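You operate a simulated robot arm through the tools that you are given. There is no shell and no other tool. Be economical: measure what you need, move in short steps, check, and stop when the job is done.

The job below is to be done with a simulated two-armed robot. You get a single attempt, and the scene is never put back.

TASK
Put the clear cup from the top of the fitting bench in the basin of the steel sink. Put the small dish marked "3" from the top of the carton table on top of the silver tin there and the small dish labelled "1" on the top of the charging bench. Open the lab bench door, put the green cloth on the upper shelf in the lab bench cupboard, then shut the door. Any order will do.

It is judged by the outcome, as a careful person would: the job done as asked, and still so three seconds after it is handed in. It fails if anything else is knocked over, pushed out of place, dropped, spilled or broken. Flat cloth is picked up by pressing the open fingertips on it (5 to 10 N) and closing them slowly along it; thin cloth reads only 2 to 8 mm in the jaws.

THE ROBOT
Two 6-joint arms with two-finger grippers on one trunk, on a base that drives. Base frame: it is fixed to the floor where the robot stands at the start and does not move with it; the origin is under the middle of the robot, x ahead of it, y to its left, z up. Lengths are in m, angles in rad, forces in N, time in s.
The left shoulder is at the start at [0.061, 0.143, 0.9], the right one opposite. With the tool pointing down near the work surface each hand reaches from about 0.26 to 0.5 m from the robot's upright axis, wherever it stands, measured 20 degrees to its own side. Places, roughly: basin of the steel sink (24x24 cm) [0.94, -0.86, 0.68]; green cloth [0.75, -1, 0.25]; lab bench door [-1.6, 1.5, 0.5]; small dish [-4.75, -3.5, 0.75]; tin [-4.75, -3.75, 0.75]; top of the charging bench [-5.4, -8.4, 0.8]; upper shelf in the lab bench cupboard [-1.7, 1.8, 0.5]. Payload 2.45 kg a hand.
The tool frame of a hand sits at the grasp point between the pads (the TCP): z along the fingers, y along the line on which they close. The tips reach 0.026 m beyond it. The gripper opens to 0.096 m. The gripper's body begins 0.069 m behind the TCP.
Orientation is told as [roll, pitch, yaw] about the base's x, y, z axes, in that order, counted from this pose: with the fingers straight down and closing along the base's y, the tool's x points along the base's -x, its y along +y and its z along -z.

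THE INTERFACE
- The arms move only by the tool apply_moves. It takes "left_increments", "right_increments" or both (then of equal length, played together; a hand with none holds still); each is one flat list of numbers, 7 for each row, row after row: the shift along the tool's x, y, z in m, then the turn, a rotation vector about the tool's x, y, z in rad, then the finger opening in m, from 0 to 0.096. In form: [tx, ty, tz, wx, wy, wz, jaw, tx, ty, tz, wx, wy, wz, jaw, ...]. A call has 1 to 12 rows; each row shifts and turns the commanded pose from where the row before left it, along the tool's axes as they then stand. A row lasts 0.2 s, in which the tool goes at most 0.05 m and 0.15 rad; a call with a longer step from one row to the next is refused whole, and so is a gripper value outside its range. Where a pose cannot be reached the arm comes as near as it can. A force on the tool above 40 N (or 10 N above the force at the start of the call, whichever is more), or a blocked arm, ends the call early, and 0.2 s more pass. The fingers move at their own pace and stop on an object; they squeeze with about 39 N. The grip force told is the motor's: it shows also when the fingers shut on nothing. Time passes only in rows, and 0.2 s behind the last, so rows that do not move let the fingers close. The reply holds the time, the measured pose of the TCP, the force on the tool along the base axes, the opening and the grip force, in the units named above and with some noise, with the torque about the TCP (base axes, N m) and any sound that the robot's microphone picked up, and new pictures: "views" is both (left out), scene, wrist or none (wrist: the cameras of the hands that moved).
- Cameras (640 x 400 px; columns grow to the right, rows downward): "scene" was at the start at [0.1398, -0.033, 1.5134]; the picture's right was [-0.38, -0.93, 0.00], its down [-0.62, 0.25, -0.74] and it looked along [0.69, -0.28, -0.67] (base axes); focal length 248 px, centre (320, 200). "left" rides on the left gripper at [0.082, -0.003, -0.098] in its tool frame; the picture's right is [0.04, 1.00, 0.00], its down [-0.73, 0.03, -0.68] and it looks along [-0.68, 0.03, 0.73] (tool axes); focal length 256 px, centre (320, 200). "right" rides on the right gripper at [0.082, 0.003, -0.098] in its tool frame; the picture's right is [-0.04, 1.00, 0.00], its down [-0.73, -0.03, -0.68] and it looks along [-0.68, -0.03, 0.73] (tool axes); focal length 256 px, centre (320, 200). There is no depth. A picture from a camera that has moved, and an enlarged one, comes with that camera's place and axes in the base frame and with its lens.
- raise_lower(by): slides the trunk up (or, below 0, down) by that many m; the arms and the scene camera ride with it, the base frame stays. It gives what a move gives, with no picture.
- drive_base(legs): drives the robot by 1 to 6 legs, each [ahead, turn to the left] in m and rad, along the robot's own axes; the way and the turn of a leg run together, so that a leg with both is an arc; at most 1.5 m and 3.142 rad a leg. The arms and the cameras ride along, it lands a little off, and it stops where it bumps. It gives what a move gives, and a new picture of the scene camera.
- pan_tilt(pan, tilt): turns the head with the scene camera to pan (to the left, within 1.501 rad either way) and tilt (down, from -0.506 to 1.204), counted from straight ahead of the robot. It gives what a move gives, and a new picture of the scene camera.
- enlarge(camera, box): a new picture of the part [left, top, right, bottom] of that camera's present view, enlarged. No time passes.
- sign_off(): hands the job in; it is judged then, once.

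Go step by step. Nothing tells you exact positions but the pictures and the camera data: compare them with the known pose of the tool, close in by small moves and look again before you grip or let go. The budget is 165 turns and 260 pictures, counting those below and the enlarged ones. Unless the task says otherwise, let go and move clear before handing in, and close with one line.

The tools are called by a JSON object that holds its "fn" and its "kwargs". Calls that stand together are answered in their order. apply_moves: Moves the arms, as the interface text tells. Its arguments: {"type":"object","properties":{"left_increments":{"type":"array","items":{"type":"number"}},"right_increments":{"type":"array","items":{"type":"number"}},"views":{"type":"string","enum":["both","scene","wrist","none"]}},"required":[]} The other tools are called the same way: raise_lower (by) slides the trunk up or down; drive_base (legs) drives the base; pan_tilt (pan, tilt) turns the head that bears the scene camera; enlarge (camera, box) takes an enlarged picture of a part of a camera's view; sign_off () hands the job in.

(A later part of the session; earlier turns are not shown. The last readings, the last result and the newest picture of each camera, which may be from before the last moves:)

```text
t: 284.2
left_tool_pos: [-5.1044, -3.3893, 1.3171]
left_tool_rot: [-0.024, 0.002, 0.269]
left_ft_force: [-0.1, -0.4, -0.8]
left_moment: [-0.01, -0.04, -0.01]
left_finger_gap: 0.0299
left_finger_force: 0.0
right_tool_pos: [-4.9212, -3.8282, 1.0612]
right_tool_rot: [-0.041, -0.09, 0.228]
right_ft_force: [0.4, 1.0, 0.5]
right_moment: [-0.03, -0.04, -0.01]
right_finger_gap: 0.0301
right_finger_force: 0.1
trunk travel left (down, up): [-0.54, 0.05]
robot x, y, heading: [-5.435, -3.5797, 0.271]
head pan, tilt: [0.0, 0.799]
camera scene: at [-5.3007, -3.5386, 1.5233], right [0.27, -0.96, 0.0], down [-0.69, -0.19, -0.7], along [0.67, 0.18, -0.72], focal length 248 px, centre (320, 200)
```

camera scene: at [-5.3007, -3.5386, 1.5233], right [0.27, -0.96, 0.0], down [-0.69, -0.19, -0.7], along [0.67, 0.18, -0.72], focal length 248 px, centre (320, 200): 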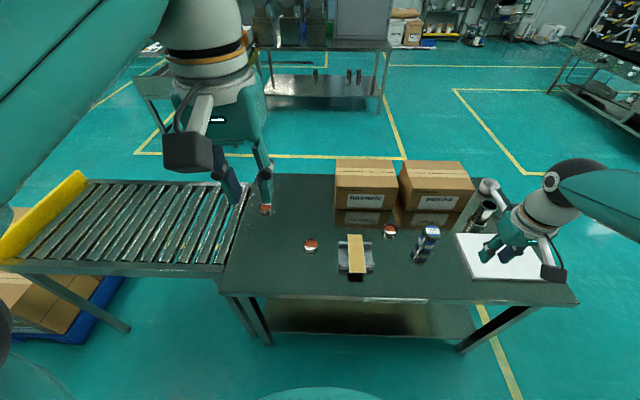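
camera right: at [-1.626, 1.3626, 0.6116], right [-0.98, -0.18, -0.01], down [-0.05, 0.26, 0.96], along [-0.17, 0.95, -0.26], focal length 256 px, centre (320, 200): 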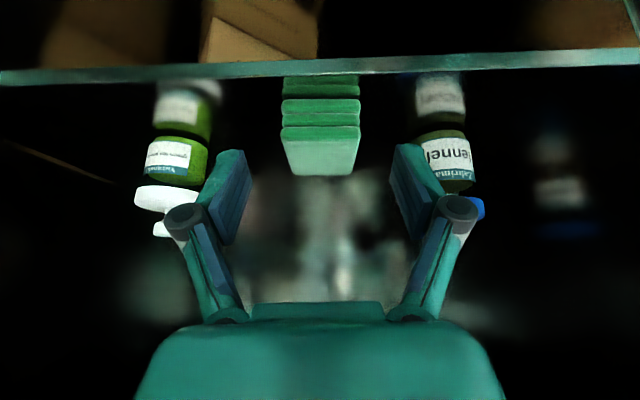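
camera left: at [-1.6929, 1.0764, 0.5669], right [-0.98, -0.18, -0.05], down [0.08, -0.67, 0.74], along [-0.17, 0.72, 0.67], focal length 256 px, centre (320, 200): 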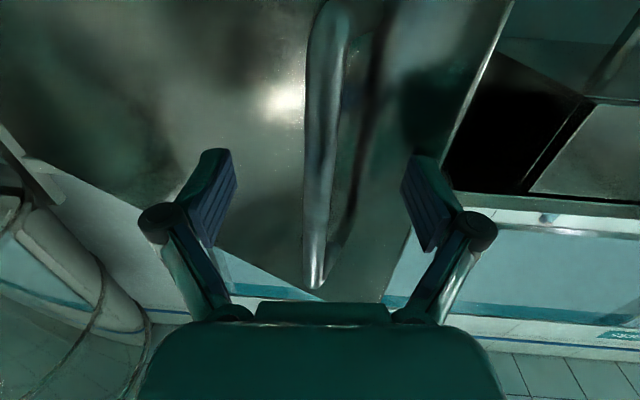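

All three items are well visible from here. Drive 0.15 m closer, level the right tool, and move it over dish No. 3.

{"fn": "drive_base", "kwargs": {"legs": [[0.15, 0.0]]}}

{"fn": "apply_moves", "kwargs": {"right_increments": [0, 0, 0, -0.04, 0.088, 0, 0.096, 0, 0, 0, 0, 0, 0, 0.096], "views": "none"}}

{"fn": "enlarge", "kwargs": {"camera": "scene", "box": [280, 220, 480, 345]}}

```text
t: 285.6
left_tool_pos: [-4.9527, -3.3502, 1.3166]
left_tool_rot: [-0.023, 0.003, 0.27]
left_ft_force: [0.7, 0.9, 0.9]
left_moment: [0.0, 0.04, -0.01]
left_finger_gap: 0.0298
left_finger_force: 0.0
right_tool_pos: [-4.7715, -3.789, 1.0603]
right_tool_rot: [-0.04, -0.087, 0.228]
right_ft_force: [0.0, -0.2, 0.1]
right_moment: [-0.02, 0.04, -0.01]
right_finger_gap: 0.0302
right_finger_force: 0.0
trunk travel left (down, up): [-0.54, 0.05]
robot x, y, heading: [-5.2898, -3.5324, 0.27]
head pan, tilt: [0.0, 0.799]
camera scene: at [-5.149, -3.4982, 1.523], right [0.27, -0.96, 0.0], down [-0.69, -0.19, -0.7], along [0.67, 0.19, -0.72], focal length 248 px, centre (320, 200)
```

scene: 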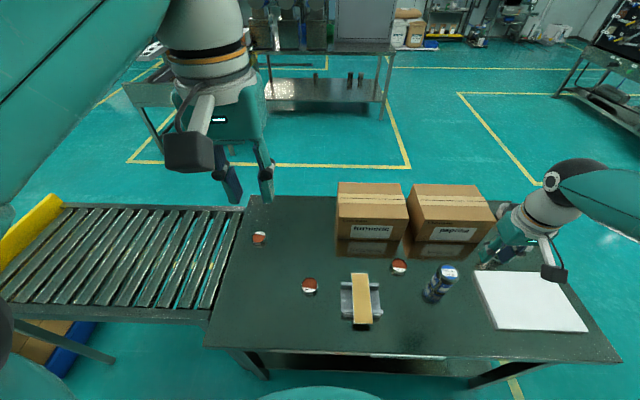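

```text
t: 286.2
left_tool_pos: [-4.955, -3.3496, 1.3175]
left_tool_rot: [-0.022, 0.0, 0.269]
left_ft_force: [-0.5, 0.4, -0.3]
left_moment: [-0.02, 0.0, 0.03]
left_finger_gap: 0.0302
left_finger_force: 0.1
right_tool_pos: [-4.7727, -3.7881, 1.062]
right_tool_rot: [0.001, 0.001, 0.224]
right_ft_force: [-0.5, -0.6, 0.4]
right_moment: [-0.01, -0.04, -0.01]
right_finger_gap: 0.0959
right_finger_force: 0.0
trunk travel left (down, up): [-0.54, 0.05]
robot x, y, heading: [-5.2882, -3.5342, 0.27]
head pan, tilt: [0.0, 0.799]
```

```text
3.20 times, centred on (380, 282) of scene
camera zoom: at [-5.1522, -3.4988, 1.5233], right [0.27, -0.96, 0.0], down [-0.69, -0.19, -0.7], along [0.67, 0.19, -0.72], focal length 793 px, centre (128, -64)
```

zoom: 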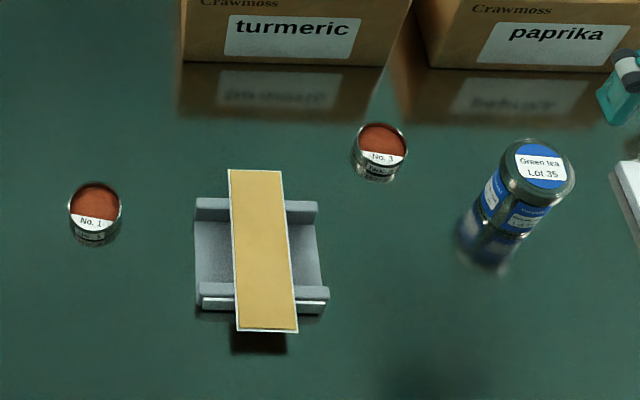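

Triangulated: dish 3 at [-4.668, -3.638], tin at [-4.70, -3.772] (top ≈0.842), dish 1 at [-4.804, -3.364], table ≈0.74. Move the right hand over dish 3.

{"fn": "apply_moves", "kwargs": {"right_increments": [-0.034, 0.031, 0, 0, 0, 0, 0.096, -0.034, 0.031, 0, 0, 0, 0, 0.096, -0.034, 0.031, 0, 0, 0, 0, 0.096, -0.034, 0.031, 0, 0, 0, 0, 0.096, 0, 0, 0.04, 0, 0, 0, 0.096, 0, 0, 0.04, 0, 0, 0, 0.096, 0, 0, 0.04, 0, 0, 0, 0.096], "views": "both"}}

```text
t: 287.8
left_tool_pos: [-4.9544, -3.3504, 1.3172]
left_tool_rot: [-0.023, 0.002, 0.268]
left_ft_force: [0.6, -0.4, -1.1]
left_moment: [-0.01, -0.02, -0.01]
left_finger_gap: 0.0301
left_finger_force: 0.0
right_tool_pos: [-4.6652, -3.6392, 0.9408]
right_tool_rot: [0.002, -0.001, 0.226]
right_ft_force: [0.2, 0.2, -0.7]
right_moment: [-0.01, 0.01, 0.03]
right_finger_gap: 0.0959
right_finger_force: 0.2
trunk travel left (down, up): [-0.54, 0.05]
robot x, y, heading: [-5.2907, -3.539, 0.272]
head pan, tilt: [0.0, 0.799]
camera scene: at [-5.1505, -3.499, 1.5232], right [0.27, -0.96, 0.0], down [-0.69, -0.19, -0.7], along [0.67, 0.19, -0.72], focal length 248 px, centre (320, 200)
camera right: at [-4.7459, -3.6538, 1.0392], right [-0.18, 0.98, 0.0], down [0.72, 0.13, 0.68], along [0.67, 0.13, -0.73], focal length 256 px, centre (320, 200)
```

scene: 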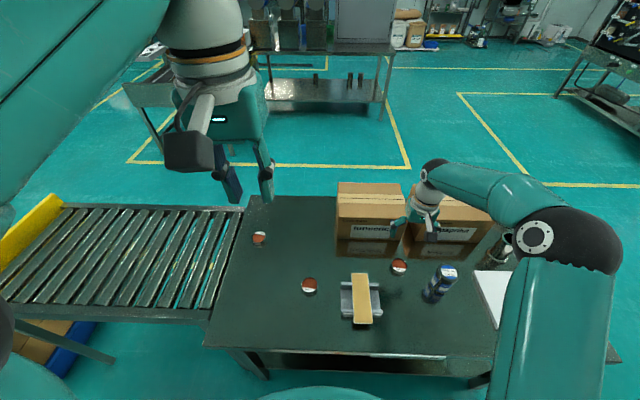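
right: 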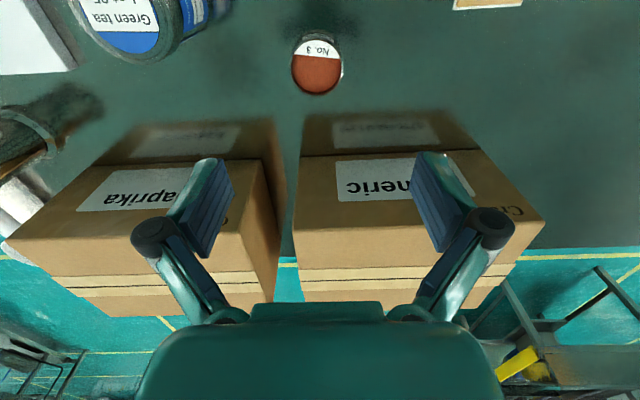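

Aligned within a few mm. Descend to just above the dish and check again.

{"fn": "apply_moves", "kwargs": {"right_increments": [0.004, 0, 0.04, 0, 0, 0, 0.085, 0.002, 0, 0.04, 0, 0, 0, 0.08, 0, 0, 0.04, 0, 0, 0, 0.08], "views": "both"}}

{"fn": "enlarge", "kwargs": {"camera": "scene", "box": [350, 200, 480, 310]}}

```text
t: 288.6
left_tool_pos: [-4.9536, -3.3508, 1.317]
left_tool_rot: [-0.023, 0.002, 0.269]
left_ft_force: [-0.2, 0.7, -0.3]
left_moment: [-0.01, 0.03, 0.02]
left_finger_gap: 0.0301
left_finger_force: 0.1
right_tool_pos: [-4.6729, -3.6395, 0.819]
right_tool_rot: [0.001, 0.0, 0.226]
right_ft_force: [0.4, 0.8, -0.1]
right_moment: [-0.01, -0.02, -0.02]
right_finger_gap: 0.0797
right_finger_force: 0.0
trunk travel left (down, up): [-0.54, 0.05]
robot x, y, heading: [-5.2883, -3.5382, 0.268]
head pan, tilt: [0.0, 0.799]
camera scene: at [-5.1499, -3.4988, 1.5231], right [0.27, -0.96, 0.0], down [-0.69, -0.19, -0.7], along [0.67, 0.19, -0.72], focal length 248 px, centre (320, 200)
camera right: at [-4.7532, -3.6564, 0.9183], right [-0.18, 0.98, 0.0], down [0.72, 0.13, 0.68], along [0.67, 0.13, -0.73], focal length 256 px, centre (320, 200)
```

scene: 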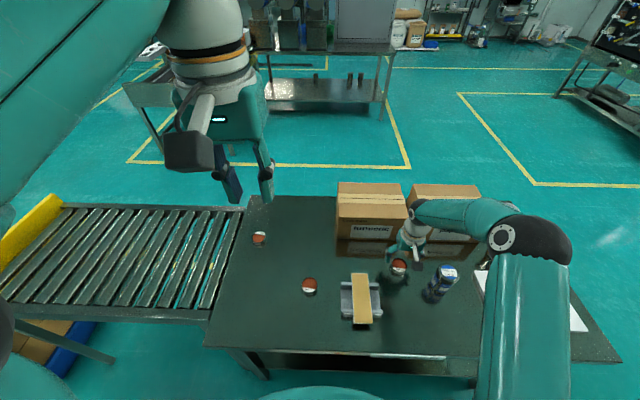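
right: 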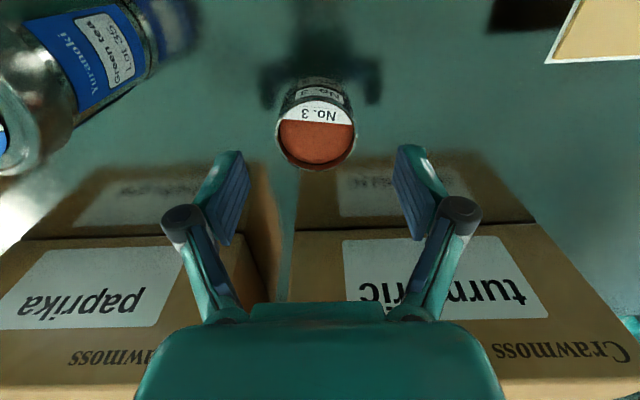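

```text
3.64 times, centred on (415, 255) of scene
camera zoom: at [-5.1499, -3.4988, 1.5231], right [0.27, -0.96, 0.0], down [-0.69, -0.19, -0.7], along [0.67, 0.19, -0.72], focal length 901 px, centre (-26, 0)
```

zoom: 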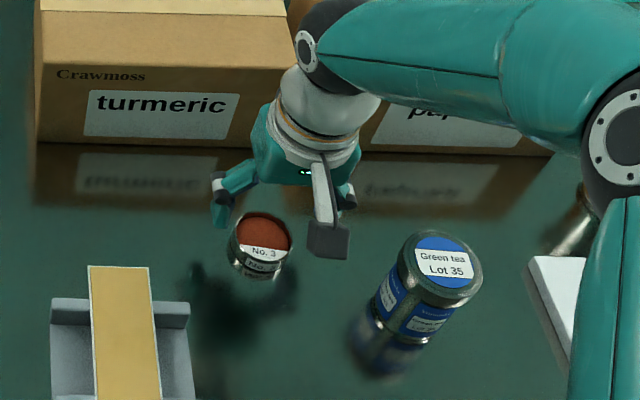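

Rim at z≈0.764. Descend 4.8 cm and close gently.

{"fn": "apply_moves", "kwargs": {"right_increments": [0, -0.002, 0.02, 0, 0, 0, 0.075, -0.001, 0, 0.02, 0, 0, 0, 0.075, 0, 0, 0.008, 0, 0, 0, 0.075, 0, 0, 0, 0, 0, 0, 0.065, 0, 0, 0, 0, 0, 0, 0.057, 0, 0, 0, 0, 0, 0, 0.05, 0, 0, 0, 0, 0, 0, 0.045], "views": "wrist"}}

```text
t: 290.2
left_tool_pos: [-4.9548, -3.3498, 1.3169]
left_tool_rot: [-0.021, 0.001, 0.268]
left_ft_force: [-0.4, -0.1, -0.4]
left_moment: [-0.02, 0.03, -0.04]
left_finger_gap: 0.0299
left_finger_force: 0.0
right_tool_pos: [-4.6729, -3.6404, 0.7737]
right_tool_rot: [0.001, -0.002, 0.224]
right_ft_force: [0.7, -1.6, 4.7]
right_moment: [-0.11, 0.02, 0.02]
right_finger_gap: 0.0521
right_finger_force: 39.3
trunk travel left (down, up): [-0.54, 0.05]
robot x, y, heading: [-5.2904, -3.5343, 0.272]
head pan, tilt: [0.0, 0.799]
camera right: at [-4.7529, -3.6561, 0.8727], right [-0.18, 0.98, 0.0], down [0.72, 0.13, 0.68], along [0.67, 0.13, -0.73], focal length 256 px, centre (320, 200)
```

right: 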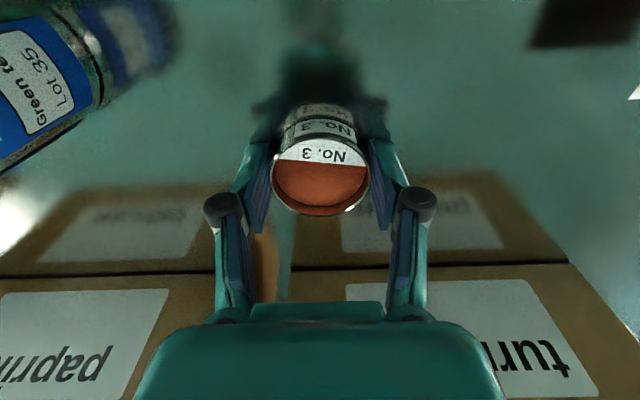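

Dish 3 gripped level. Lift smoothly and look at the tin from above.

{"fn": "apply_moves", "kwargs": {"right_increments": [0, 0, -0.01, 0, 0, 0, 0.045, 0, 0, -0.02, 0, 0, 0, 0.045, 0, 0, -0.03, 0, 0, 0, 0.045, 0, 0, -0.03, 0, 0, 0, 0.045, 0, 0, -0.03, 0, 0, 0, 0.045, 0, 0, -0.03, 0, 0, 0, 0.045, 0, 0, -0.02, 0, 0, 0, 0.045, 0.01, -0.02, -0.01, 0, 0, 0, 0.045, 0.01, -0.03, 0, 0, 0, 0, 0.045, 0.01, -0.02, 0, 0, 0, 0, 0.045], "views": "both"}}

{"fn": "enlarge", "kwargs": {"camera": "scene", "box": [350, 200, 480, 310]}}

```text
t: 292.4
left_tool_pos: [-4.9555, -3.3496, 1.3173]
left_tool_rot: [-0.022, 0.001, 0.268]
left_ft_force: [-1.3, 0.0, 0.2]
left_moment: [0.03, 0.0, 0.04]
left_finger_gap: 0.03
left_finger_force: 0.3
right_tool_pos: [-4.684, -3.7159, 0.9528]
right_tool_rot: [0.0, -0.001, 0.225]
right_ft_force: [-0.2, 0.6, -0.6]
right_moment: [0.01, -0.03, -0.03]
right_finger_gap: 0.0519
right_finger_force: 38.7
trunk travel left (down, up): [-0.54, 0.05]
robot x, y, heading: [-5.2883, -3.5347, 0.266]
head pan, tilt: [0.0, 0.799]
camera scene: at [-5.1515, -3.4992, 1.5233], right [0.27, -0.96, 0.0], down [-0.69, -0.19, -0.7], along [0.67, 0.19, -0.72], focal length 248 px, centre (320, 200)
camera right: at [-4.7653, -3.732, 1.0528], right [-0.18, 0.98, 0.0], down [0.72, 0.13, 0.68], along [0.67, 0.13, -0.73], focal length 256 px, centre (320, 200)
```

scene: 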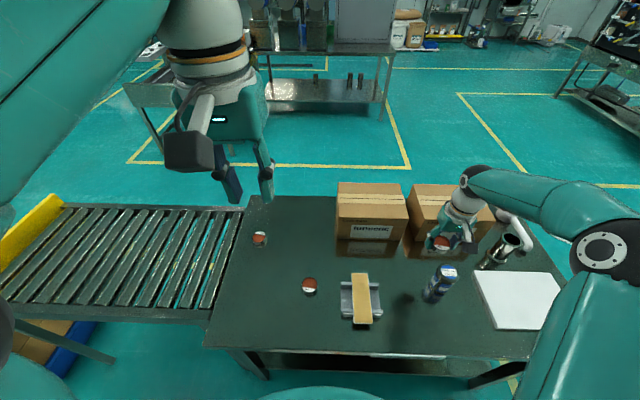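
right: 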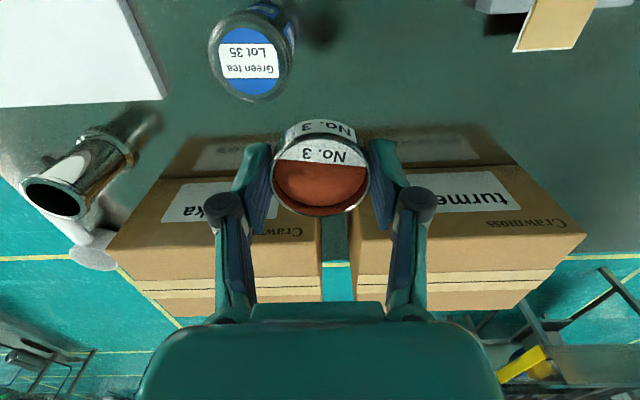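

```text
3.64 times, centred on (415, 255) of scene
camera zoom: at [-5.1515, -3.4992, 1.5233], right [0.27, -0.96, 0.0], down [-0.69, -0.19, -0.7], along [0.67, 0.19, -0.72], focal length 901 px, centre (-26, 0)
```

zoom: 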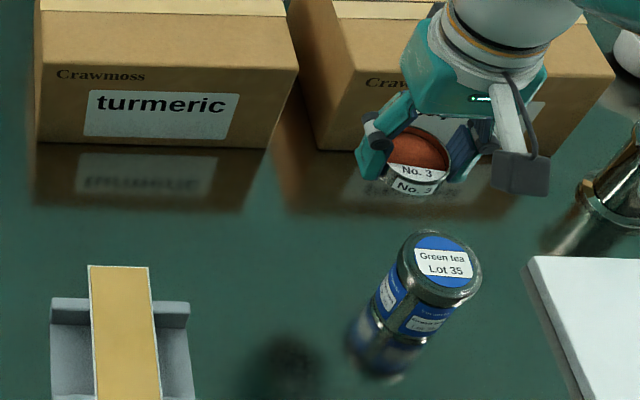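

Tin top at [-4.7015, -3.770, 0.836]. Move the dish over it and lower to about 1.5 cm above.

{"fn": "apply_moves", "kwargs": {"right_increments": [0.01, -0.016, 0, 0, 0, 0, 0.045, 0.01, -0.016, 0, 0, 0, 0, 0.045, 0.01, -0.0155, 0, 0, 0, 0, 0.045, 0, 0, 0.025, 0, 0, 0, 0.045, 0, 0, 0.025, 0, 0, 0, 0.045, 0, 0, 0.013, 0, 0, 0, 0.045], "views": "both"}}

{"fn": "enlarge", "kwargs": {"camera": "scene", "box": [370, 200, 500, 310]}}

```text
t: 293.8
left_tool_pos: [-4.9544, -3.3497, 1.3169]
left_tool_rot: [-0.023, 0.003, 0.269]
left_ft_force: [-0.7, 0.4, 0.7]
left_moment: [0.02, 0.04, 0.02]
left_finger_gap: 0.03
left_finger_force: 0.0
right_tool_pos: [-4.7047, -3.7702, 0.891]
right_tool_rot: [0.0, 0.001, 0.226]
right_ft_force: [-0.6, 0.4, -0.6]
right_moment: [-0.04, 0.01, 0.0]
right_finger_gap: 0.0517
right_finger_force: 39.4
trunk travel left (down, up): [-0.54, 0.05]
robot x, y, heading: [-5.2883, -3.5349, 0.271]
head pan, tilt: [0.0, 0.799]
camera scene: at [-5.1509, -3.4987, 1.5232], right [0.27, -0.96, 0.0], down [-0.69, -0.19, -0.7], along [0.67, 0.19, -0.72], focal length 248 px, centre (320, 200)
camera right: at [-4.7847, -3.785, 0.9882], right [-0.18, 0.98, 0.0], down [0.72, 0.13, 0.68], along [0.67, 0.13, -0.73], focal length 256 px, centre (320, 200)
```

scene: 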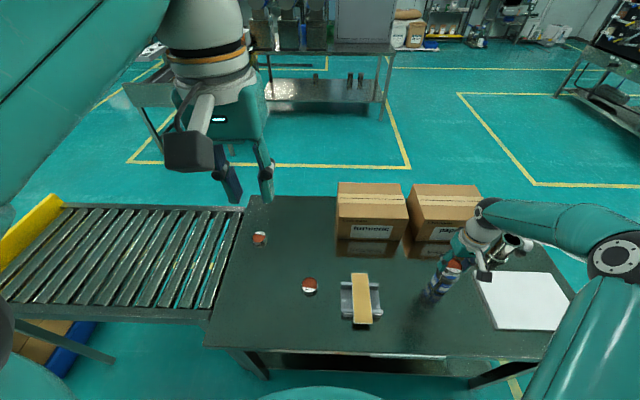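
right: 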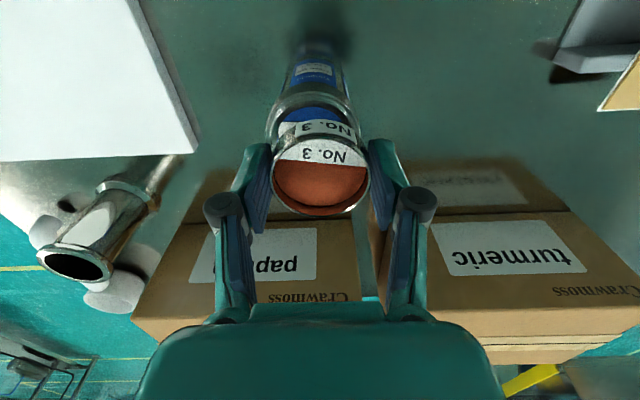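

```text
3.64 times, centred on (435, 255) of scene
camera zoom: at [-5.1509, -3.4987, 1.5232], right [0.27, -0.96, 0.0], down [-0.69, -0.19, -0.7], along [0.67, 0.19, -0.72], focal length 901 px, centre (-98, 0)
```

zoom: 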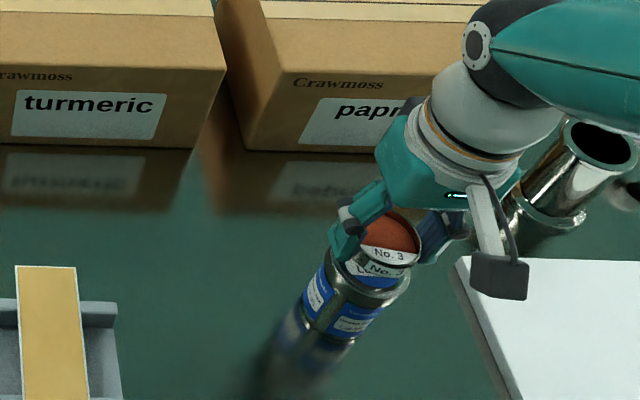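

Slight correction (5 mm), then lower slowly onto the lid.

{"fn": "apply_moves", "kwargs": {"right_increments": [-0.005, -0.005, 0, 0, 0, 0, 0.045, 0, 0, 0.006, 0, 0, 0, 0.045, 0, 0, 0.006, 0, 0, 0, 0.045], "views": "none"}}

{"fn": "apply_moves", "kwargs": {"right_increments": [0, 0, 0.003, 0, 0, 0, 0.045], "views": "none"}}

{"fn": "apply_moves", "kwargs": {"right_increments": [0, 0, 0.003, 0, 0, 0, 0.045], "views": "wrist"}}

```text
t: 294.6
left_tool_pos: [-4.9553, -3.3499, 1.3175]
left_tool_rot: [-0.022, 0.001, 0.268]
left_ft_force: [0.3, -0.9, 0.0]
left_moment: [0.01, -0.02, 0.0]
left_finger_gap: 0.03
left_finger_force: 0.1
right_tool_pos: [-4.697, -3.7735, 0.878]
right_tool_rot: [0.0, 0.0, 0.225]
right_ft_force: [-0.2, 0.3, -0.6]
right_moment: [0.01, 0.0, -0.01]
right_finger_gap: 0.052
right_finger_force: 39.2
trunk travel left (down, up): [-0.54, 0.05]
robot x, y, heading: [-5.2902, -3.5328, 0.27]
head pan, tilt: [0.0, 0.799]
```

```text
t: 295.0
left_tool_pos: [-4.9545, -3.3509, 1.3167]
left_tool_rot: [-0.024, 0.001, 0.269]
left_ft_force: [0.9, 0.5, -0.4]
left_moment: [0.03, -0.01, 0.0]
left_finger_gap: 0.0299
left_finger_force: 0.0
right_tool_pos: [-4.6985, -3.772, 0.8761]
right_tool_rot: [0.001, -0.002, 0.225]
right_ft_force: [-0.1, -0.7, -1.1]
right_moment: [0.02, -0.01, 0.03]
right_finger_gap: 0.0519
right_finger_force: 39.1
trunk travel left (down, up): [-0.54, 0.05]
robot x, y, heading: [-5.2899, -3.5349, 0.271]
head pan, tilt: [0.0, 0.799]
```

```text
t: 295.4
left_tool_pos: [-4.955, -3.3506, 1.3179]
left_tool_rot: [-0.022, 0.002, 0.271]
left_ft_force: [0.0, -0.1, 0.6]
left_moment: [0.01, -0.04, 0.0]
left_finger_gap: 0.0299
left_finger_force: 0.1
right_tool_pos: [-4.6983, -3.7732, 0.8717]
right_tool_rot: [0.001, -0.001, 0.226]
right_ft_force: [0.5, 0.4, -0.2]
right_moment: [0.02, 0.03, 0.01]
right_finger_gap: 0.052
right_finger_force: 38.9
trunk travel left (down, up): [-0.54, 0.05]
robot x, y, heading: [-5.2913, -3.5313, 0.27]
head pan, tilt: [0.0, 0.799]
camera right: at [-4.7786, -3.7879, 0.9711], right [-0.18, 0.98, 0.0], down [0.72, 0.13, 0.68], along [0.67, 0.13, -0.73], focal length 256 px, centre (320, 200)
```

right: 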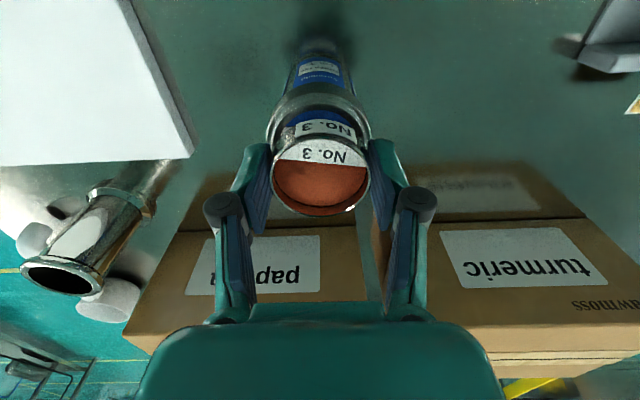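

Centred on the lid; keep lowering in small steps.

{"fn": "apply_moves", "kwargs": {"right_increments": [0, 0, 0.003, 0, 0, 0, 0.045], "views": "none"}}

{"fn": "apply_moves", "kwargs": {"right_increments": [0, 0, 0.003, 0, 0, 0, 0.045], "views": "none"}}

{"fn": "enlarge", "kwargs": {"camera": "scene", "box": [400, 220, 490, 310]}}

```text
t: 295.8
left_tool_pos: [-4.9547, -3.3501, 1.3163]
left_tool_rot: [-0.022, 0.001, 0.27]
left_ft_force: [-0.6, -0.5, 0.1]
left_moment: [-0.01, -0.01, 0.0]
left_finger_gap: 0.0298
left_finger_force: 0.0
right_tool_pos: [-4.6987, -3.7728, 0.8685]
right_tool_rot: [0.001, -0.001, 0.225]
right_ft_force: [0.5, 0.7, 0.1]
right_moment: [0.02, 0.0, -0.01]
right_finger_gap: 0.052
right_finger_force: 38.5
trunk travel left (down, up): [-0.54, 0.05]
robot x, y, heading: [-5.2902, -3.5368, 0.268]
head pan, tilt: [0.0, 0.799]
```

```text
t: 296.2
left_tool_pos: [-4.9547, -3.3494, 1.3175]
left_tool_rot: [-0.021, 0.002, 0.269]
left_ft_force: [-0.2, 0.6, 0.3]
left_moment: [0.0, 0.01, 0.02]
left_finger_gap: 0.0298
left_finger_force: 0.0
right_tool_pos: [-4.6971, -3.7726, 0.8671]
right_tool_rot: [0.0, 0.001, 0.225]
right_ft_force: [0.5, 0.1, -0.9]
right_moment: [0.01, -0.01, -0.02]
right_finger_gap: 0.052
right_finger_force: 39.7
trunk travel left (down, up): [-0.54, 0.05]
robot x, y, heading: [-5.2866, -3.5343, 0.273]
head pan, tilt: [0.0, 0.799]
```

```text
4.44 times, centred on (445, 265) of scene
camera zoom: at [-5.1509, -3.4988, 1.5232], right [0.27, -0.96, 0.0], down [-0.69, -0.19, -0.7], along [0.67, 0.19, -0.72], focal length 1101 px, centre (-236, -89)
```

zoom: 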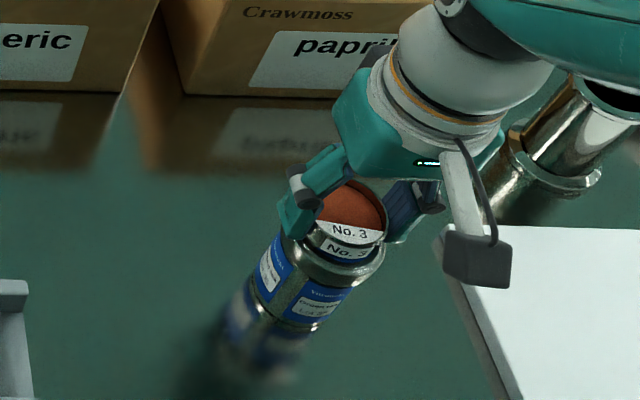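

{"fn": "apply_moves", "kwargs": {"right_increments": [0, 0, 0.003, 0, 0, 0, 0.045], "views": "none"}}

{"fn": "apply_moves", "kwargs": {"right_increments": [0, 0, 0.002, 0, 0, 0, 0.045], "views": "none"}}

{"fn": "apply_moves", "kwargs": {"right_increments": [0, 0, 0.002, 0, 0, 0, 0.045], "views": "wrist"}}

```text
t: 296.6
left_tool_pos: [-4.9548, -3.3507, 1.3168]
left_tool_rot: [-0.022, 0.001, 0.269]
left_ft_force: [0.1, -0.2, -0.5]
left_moment: [0.0, 0.0, -0.02]
left_finger_gap: 0.03
left_finger_force: 0.0
right_tool_pos: [-4.698, -3.7728, 0.8638]
right_tool_rot: [0.0, 0.001, 0.225]
right_ft_force: [-1.3, 0.0, -1.0]
right_moment: [0.01, -0.01, -0.01]
right_finger_gap: 0.0519
right_finger_force: 39.2
trunk travel left (down, up): [-0.54, 0.05]
robot x, y, heading: [-5.2852, -3.5365, 0.268]
head pan, tilt: [0.0, 0.799]
```

```text
t: 297.0
left_tool_pos: [-4.9557, -3.3502, 1.3173]
left_tool_rot: [-0.024, 0.001, 0.268]
left_ft_force: [0.7, -0.7, 1.8]
left_moment: [-0.01, 0.04, -0.02]
left_finger_gap: 0.0303
left_finger_force: 0.1
right_tool_pos: [-4.6986, -3.7724, 0.8634]
right_tool_rot: [0.0, -0.004, 0.224]
right_ft_force: [-0.5, 0.6, 8.8]
right_moment: [0.04, 0.06, 0.04]
right_finger_gap: 0.052
right_finger_force: 38.8
trunk travel left (down, up): [-0.54, 0.05]
robot x, y, heading: [-5.291, -3.5389, 0.269]
head pan, tilt: [0.0, 0.799]
```

```text
t: 297.4
left_tool_pos: [-4.9574, -3.3499, 1.3182]
left_tool_rot: [-0.026, 0.001, 0.268]
left_ft_force: [-0.8, -0.8, -0.2]
left_moment: [0.0, -0.02, -0.01]
left_finger_gap: 0.0298
left_finger_force: 0.1
right_tool_pos: [-4.6976, -3.7709, 0.8616]
right_tool_rot: [-0.002, -0.007, 0.226]
right_ft_force: [1.5, -0.1, 24.7]
right_moment: [0.1, 0.2, -0.01]
right_finger_gap: 0.0518
right_finger_force: 39.2
trunk travel left (down, up): [-0.54, 0.05]
robot x, y, heading: [-5.2898, -3.5343, 0.271]
head pan, tilt: [0.0, 0.799]
camera right: at [-4.7797, -3.7873, 0.9609], right [-0.18, 0.98, 0.0], down [0.72, 0.13, 0.68], along [0.67, 0.12, -0.73], focal length 256 px, centre (320, 200)
```

right: 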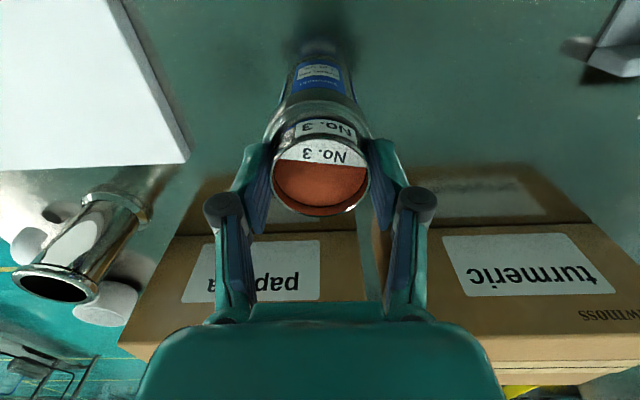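

Contact. Ease off 2 mm, open, and rise straight up.

{"fn": "apply_moves", "kwargs": {"right_increments": [0, 0, -0.002, 0, 0, 0, 0.045, 0, 0, 0, 0, 0, 0, 0.054, 0, 0, 0, 0, 0, 0, 0.058, 0, 0, 0, 0, 0, 0, 0.066, 0, 0, 0, 0, 0, 0, 0.076, 0, 0, -0.015, 0, 0, 0, 0.076, 0, 0, -0.03, 0, 0, 0, 0.076, 0, 0, -0.04, 0, 0, 0, 0.076, 0, 0, -0.04, 0, 0, 0, 0.076], "views": "both"}}

{"fn": "enlarge", "kwargs": {"camera": "scene", "box": [390, 220, 490, 310]}}

```text
t: 299.4
left_tool_pos: [-4.9562, -3.3501, 1.3168]
left_tool_rot: [-0.024, 0.002, 0.269]
left_ft_force: [-1.1, -0.1, -0.4]
left_moment: [0.01, 0.01, 0.01]
left_finger_gap: 0.03
left_finger_force: 0.0
right_tool_pos: [-4.6955, -3.7745, 0.9879]
right_tool_rot: [-0.001, 0.0, 0.226]
right_ft_force: [-0.6, -0.2, 0.7]
right_moment: [0.0, -0.01, 0.03]
right_finger_gap: 0.076
right_finger_force: 0.1
trunk travel left (down, up): [-0.54, 0.05]
robot x, y, heading: [-5.2902, -3.5326, 0.265]
head pan, tilt: [0.0, 0.799]
camera scene: at [-5.1518, -3.4986, 1.5233], right [0.27, -0.96, 0.0], down [-0.69, -0.19, -0.7], along [0.67, 0.19, -0.72], focal length 248 px, centre (320, 200)
camera right: at [-4.7769, -3.7903, 1.086], right [-0.18, 0.98, 0.0], down [0.72, 0.13, 0.68], along [0.67, 0.13, -0.73], focal length 256 px, centre (320, 200)
```

scene: 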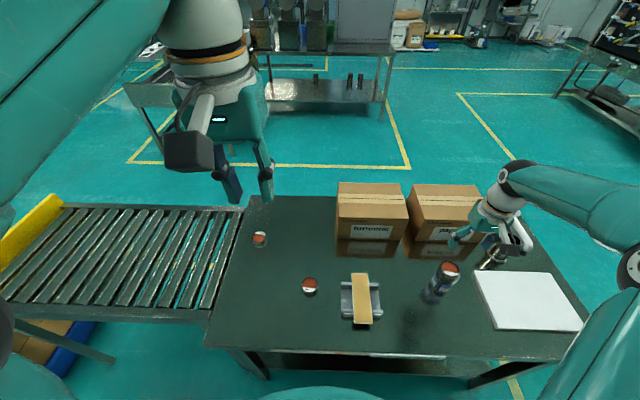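
right: 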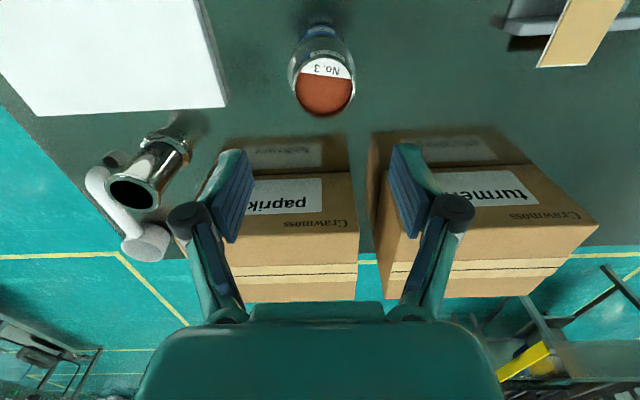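

```text
4.44 times, centred on (440, 265) of scene
camera zoom: at [-5.1518, -3.4986, 1.5233], right [0.27, -0.96, 0.0], down [-0.69, -0.19, -0.7], along [0.67, 0.19, -0.72], focal length 1101 px, centre (-213, -89)
```

zoom: 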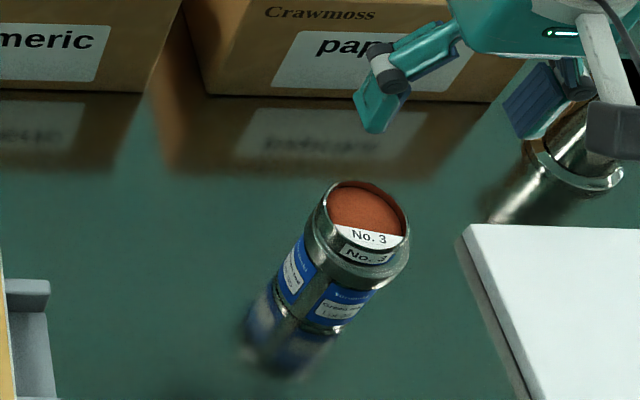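

Dish 3 sits centred on the tin. Now the left hand goes over dish No. 1, while the right hand pulls back.

{"fn": "apply_moves", "kwargs": {"left_increments": [-0.0355, -0.0133, 0, -0.022, 0, 0, 0.05, -0.0355, -0.0133, 0, 0, 0, 0, 0.07, -0.0355, -0.0133, 0, 0, 0, 0, 0.09, -0.0355, -0.0133, 0, 0, 0, 0, 0.09, 0, 0, 0.045, 0, 0, 0, 0.09, 0, 0, 0.045, 0, 0, 0, 0.09, 0, 0, 0.045, 0, 0, 0, 0.09, 0, 0, 0.045, 0, 0, 0, 0.09, 0, 0, 0.045, 0, 0, 0, 0.09, 0, 0, 0.045, 0, 0, 0, 0.09, 0, 0, 0.045, 0, 0, 0, 0.09, 0, 0, 0.045, 0, 0, 0, 0.09], "right_increments": [0, 0, -0.04, 0, 0, 0, 0.05, 0, 0, -0.04, 0, 0, 0, 0.03, 0.02, -0.02, 0, 0, 0, 0, 0.03, 0.02, -0.02, 0, 0, 0, 0, 0.03, 0.02, -0.02, 0, 0, 0, 0, 0.03, 0.02, 0, 0, 0, 0, 0, 0.03, 0, 0, 0, 0, 0, 0, 0.03, 0, 0, 0, 0, 0, 0, 0.03, 0, 0, 0, 0, 0, 0, 0.03, 0, 0, 0, 0, 0, 0, 0.03, 0, 0, 0, 0, 0, 0, 0.03, 0, 0, 0, 0, 0, 0, 0.03], "views": "both"}}

```text
t: 302.0
left_tool_pos: [-4.8378, -3.362, 0.897]
left_tool_rot: [-0.004, 0.001, 0.269]
left_ft_force: [0.2, 0.0, -0.6]
left_moment: [-0.01, 0.0, 0.01]
left_finger_gap: 0.0898
left_finger_force: 0.1
left hand out of reach, approached as far as the arm can: row 1, 2, 3, 4
right_tool_pos: [-4.7608, -3.8496, 1.0646]
right_tool_rot: [0.002, -0.001, 0.225]
right_ft_force: [0.2, -0.9, -0.3]
right_moment: [0.01, -0.03, 0.01]
right_finger_gap: 0.03
right_finger_force: 0.0
trunk travel left (down, up): [-0.54, 0.05]
robot x, y, heading: [-5.2914, -3.5374, 0.271]
head pan, tilt: [0.0, 0.799]
camera scene: at [-5.1503, -3.4985, 1.5232], right [0.27, -0.96, 0.0], down [-0.69, -0.19, -0.7], along [0.67, 0.19, -0.72], focal length 248 px, centre (320, 200)
camera right: at [-4.8423, -3.8651, 1.1648], right [-0.18, 0.98, 0.0], down [0.72, 0.13, 0.68], along [0.67, 0.13, -0.73], focal length 256 px, centre (320, 200)
camera left: at [-4.9142, -3.3876, 0.9946], right [-0.3, 0.95, 0.0], down [0.7, 0.22, 0.68], along [0.65, 0.2, -0.73], focal length 256 px, centre (320, 200)
```

scene: 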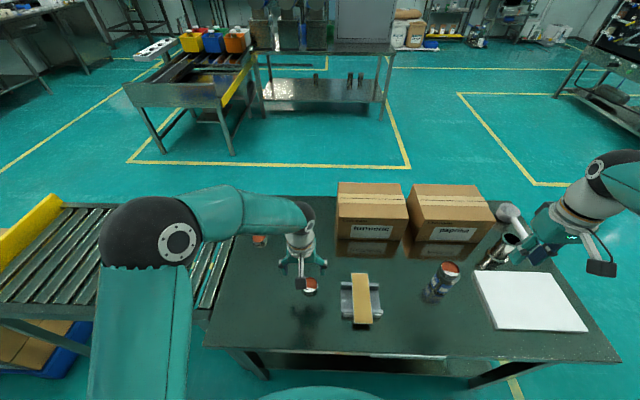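
right: 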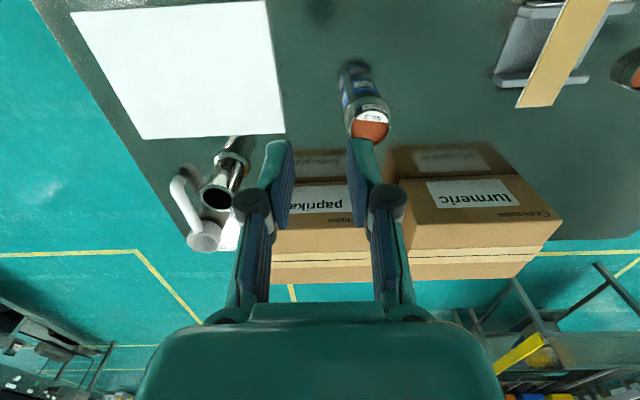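
left: 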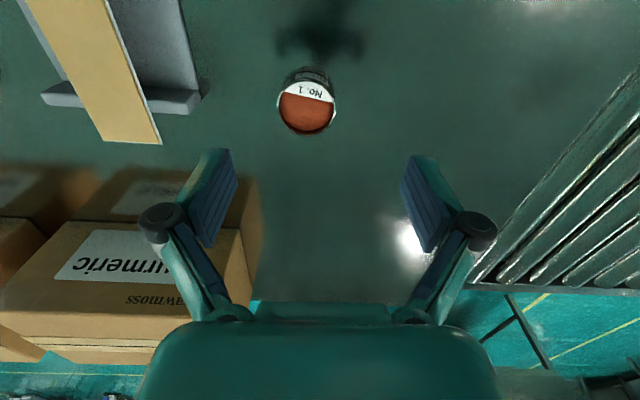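

Dish 1 is at about [-4.817, -3.371]. Correct and descend partway.

{"fn": "apply_moves", "kwargs": {"left_increments": [-0.0095, -0.007, 0.03, 0, 0, 0, 0.08, -0.0095, -0.0075, 0.03, 0, 0, 0, 0.08, 0, 0, 0.015, 0, 0, 0, 0.08], "views": "wrist"}}

```text
t: 302.8
left_tool_pos: [-4.8136, -3.3722, 0.8227]
left_tool_rot: [-0.002, 0.002, 0.269]
left_ft_force: [-0.2, -0.1, -1.3]
left_moment: [-0.02, 0.04, 0.02]
left_finger_gap: 0.0797
left_finger_force: 0.1
right_tool_pos: [-4.7625, -3.8508, 1.0656]
right_tool_rot: [0.0, -0.001, 0.224]
right_ft_force: [-0.4, -0.5, -0.3]
right_moment: [0.02, 0.02, 0.02]
right_finger_gap: 0.03
right_finger_force: 0.0
trunk travel left (down, up): [-0.54, 0.05]
robot x, y, heading: [-5.2882, -3.5377, 0.269]
head pan, tilt: [0.0, 0.799]
camera left: at [-4.8915, -3.3965, 0.9213], right [-0.3, 0.95, 0.0], down [0.7, 0.22, 0.68], along [0.65, 0.2, -0.74], focal length 256 px, centre (320, 200)
```

left: 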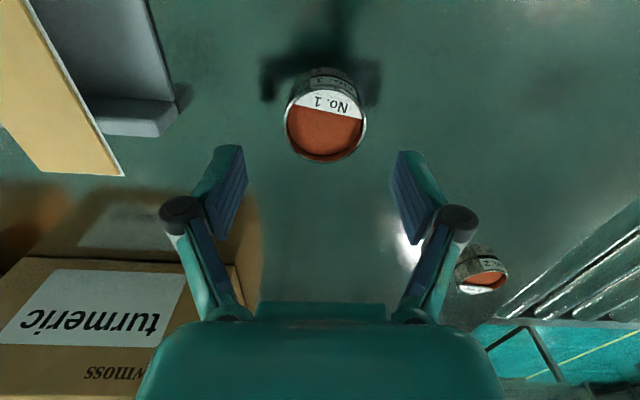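

{"fn": "apply_moves", "kwargs": {"left_increments": [0.001, 0.002, 0.02, 0, 0, 0, 0.075, 0, 0, 0.02, 0, 0, 0, 0.075, 0, 0, 0.01, 0, 0, 0, 0.075, 0, 0, 0, 0, 0, 0, 0.065, 0, 0, 0, 0, 0, 0, 0.057, 0, 0, 0, 0, 0, 0, 0.05, 0, 0, 0, 0, 0, 0, 0.045], "views": "wrist"}}

```text
t: 304.4
left_tool_pos: [-4.814, -3.3705, 0.7751]
left_tool_rot: [-0.001, 0.002, 0.267]
left_ft_force: [-0.5, 0.5, 0.8]
left_moment: [0.0, -0.01, 0.0]
left_finger_gap: 0.0518
left_finger_force: 39.0
right_tool_pos: [-4.7627, -3.8502, 1.0667]
right_tool_rot: [0.0, -0.001, 0.224]
right_ft_force: [-0.8, 0.4, 0.3]
right_moment: [0.02, 0.0, 0.02]
right_finger_gap: 0.0297
right_finger_force: 0.0
trunk travel left (down, up): [-0.54, 0.05]
robot x, y, heading: [-5.2918, -3.537, 0.268]
head pan, tilt: [0.0, 0.799]
camera left: at [-4.8921, -3.3954, 0.8735], right [-0.3, 0.95, 0.0], down [0.7, 0.22, 0.68], along [0.65, 0.21, -0.73], focal length 256 px, centre (320, 200)
```

left: 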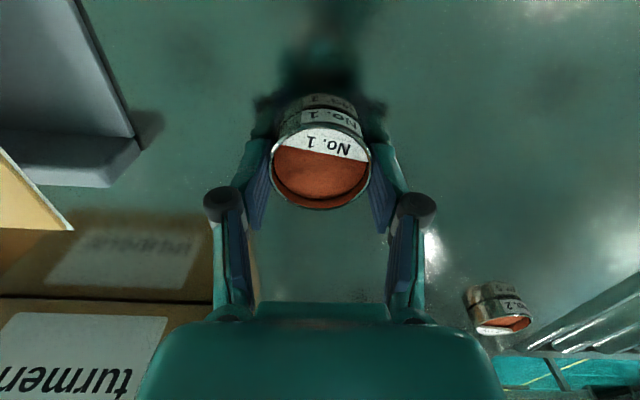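

Dish 1 gripped. Lift smoothly to 1.08 m and pull it in a little.

{"fn": "apply_moves", "kwargs": {"left_increments": [0, 0, -0.01, 0, 0, 0, 0.045, 0, 0, -0.02, 0, 0, 0, 0.045, 0, 0, -0.03, 0, 0, 0, 0.045, 0, 0, -0.035, 0, 0, 0, 0.045, 0, 0, -0.035, 0, 0, 0, 0.045, 0, 0, -0.035, 0, 0, 0, 0.045, 0, 0, -0.035, 0, 0, 0, 0.045, 0, 0, -0.035, 0, 0, 0, 0.045, 0, 0, -0.035, 0, 0, 0, 0.045, 0.02, 0, -0.02, 0, 0, 0, 0.045, 0.03, 0, 0, 0, 0, 0, 0.045, 0.02, 0, 0, 0, 0, 0, 0.045], "views": "scene"}}

{"fn": "drive_base", "kwargs": {"legs": [[-0.1, 0.0], [0.0, -0.95]]}}

{"fn": "drive_base", "kwargs": {"legs": [[0.0, -0.8]]}}

{"fn": "pan_tilt", "kwargs": {"pan": 0.0, "tilt": 0.4}}

```text
t: 307.0
left_tool_pos: [-4.8848, -3.3884, 1.065]
left_tool_rot: [-0.002, 0.002, 0.268]
left_ft_force: [-0.7, -0.4, -0.6]
left_moment: [0.0, 0.0, -0.02]
left_finger_gap: 0.0519
left_finger_force: 39.2
right_tool_pos: [-4.7621, -3.8501, 1.0665]
right_tool_rot: [0.0, 0.0, 0.226]
right_ft_force: [-0.3, -0.8, 0.0]
right_moment: [0.02, -0.03, 0.01]
right_finger_gap: 0.0299
right_finger_force: 0.1
trunk travel left (down, up): [-0.54, 0.05]
robot x, y, heading: [-5.2886, -3.5336, 0.266]
head pan, tilt: [0.0, 0.799]
camera scene: at [-5.1518, -3.4988, 1.5233], right [0.27, -0.96, 0.0], down [-0.69, -0.19, -0.7], along [0.67, 0.19, -0.72], focal length 248 px, centre (320, 200)
```

scene: 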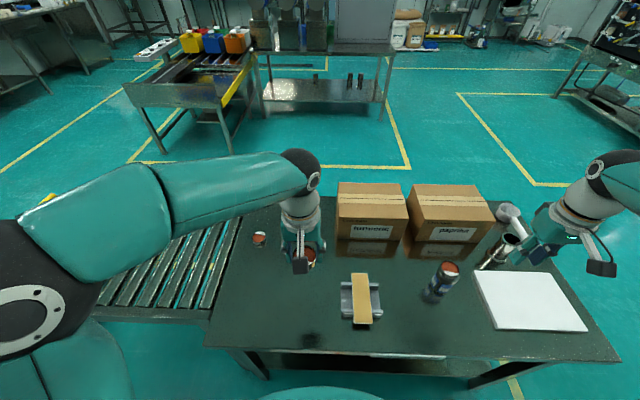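

```text
t: 310.9
left_tool_pos: [-5.0245, -3.8023, 1.0636]
left_tool_rot: [-0.001, 0.002, -0.671]
left_ft_force: [0.0, 0.6, -0.7]
left_moment: [0.0, 0.01, -0.04]
left_finger_gap: 0.0519
left_finger_force: 38.6
right_tool_pos: [-5.3254, -4.1721, 1.0654]
right_tool_rot: [0.001, -0.001, -0.714]
right_ft_force: [-0.2, 0.9, -0.7]
right_moment: [-0.01, 0.03, -0.02]
right_finger_gap: 0.03
right_finger_force: 0.0
trunk travel left (down, up): [-0.54, 0.05]
robot x, y, heading: [-5.3644, -3.5331, -0.664]
head pan, tilt: [0.0, 0.799]
camera scene: at [-5.2468, -3.6223, 1.5232], right [-0.62, -0.79, 0.0], down [-0.56, 0.44, -0.7], along [0.55, -0.43, -0.72], focal length 248 px, centre (320, 200)
```

scene: 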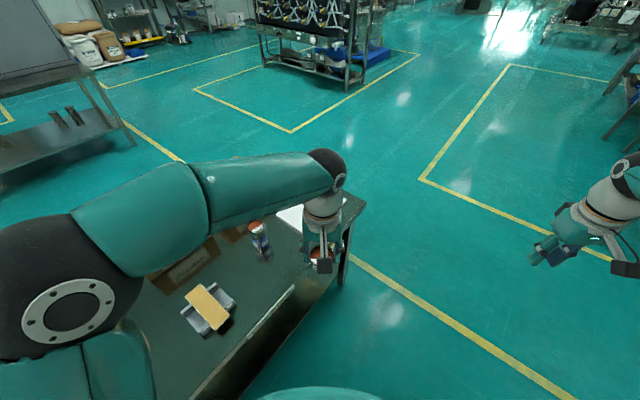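

```text
t: 313.6
left_tool_pos: [-5.3164, -3.9572, 1.0654]
left_tool_rot: [-0.003, 0.003, -1.462]
left_ft_force: [0.1, -0.5, -0.3]
left_moment: [0.03, 0.0, -0.02]
left_finger_gap: 0.0519
left_finger_force: 39.0
right_tool_pos: [-5.7914, -4.0036, 1.0666]
right_tool_rot: [0.0, 0.0, -1.507]
right_ft_force: [-0.3, 0.5, -0.3]
right_moment: [0.0, -0.02, -0.01]
right_finger_gap: 0.0301
right_finger_force: 0.1
trunk travel left (down, up): [-0.54, 0.05]
robot x, y, heading: [-5.3285, -3.5288, -1.449]
head pan, tilt: [0.0, 0.799]
camera scene: at [-5.3081, -3.6682, 1.5233], right [-0.99, -0.12, 0.0], down [-0.09, 0.71, -0.7], along [0.08, -0.69, -0.72], focal length 248 px, centre (320, 200)
```

scene: 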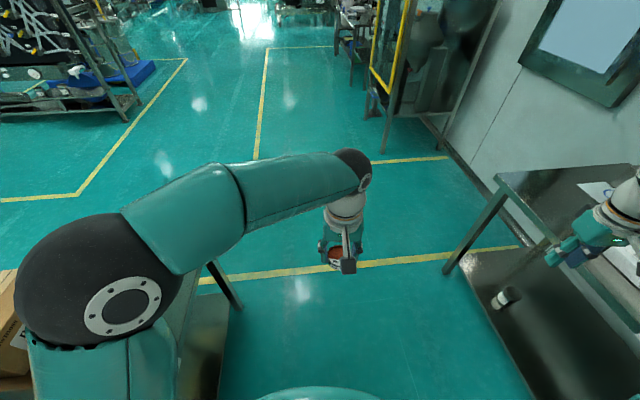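

```text
t: 314.5
left_tool_pos: [-5.3147, -3.9571, 1.0646]
left_tool_rot: [-0.002, 0.002, -1.463]
left_ft_force: [-0.3, -0.6, -0.1]
left_moment: [0.01, 0.02, 0.0]
left_finger_gap: 0.0519
left_finger_force: 38.4
right_tool_pos: [-5.7904, -4.0019, 1.0688]
right_tool_rot: [-0.001, -0.003, -1.507]
right_ft_force: [0.5, 0.4, 0.7]
right_moment: [0.02, 0.05, -0.01]
right_finger_gap: 0.0301
right_finger_force: 0.1
trunk travel left (down, up): [-0.54, 0.05]
robot x, y, heading: [-5.3279, -3.5268, -1.449]
head pan, tilt: [0.0, 0.4]
camera scene: at [-5.3058, -3.6792, 1.5583], right [-0.99, -0.12, 0.0], down [-0.05, 0.39, -0.92], along [0.11, -0.91, -0.39], focal length 248 px, centre (320, 200)
```

scene: 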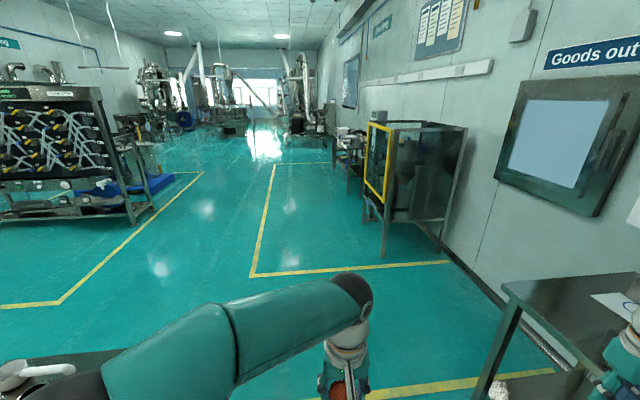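

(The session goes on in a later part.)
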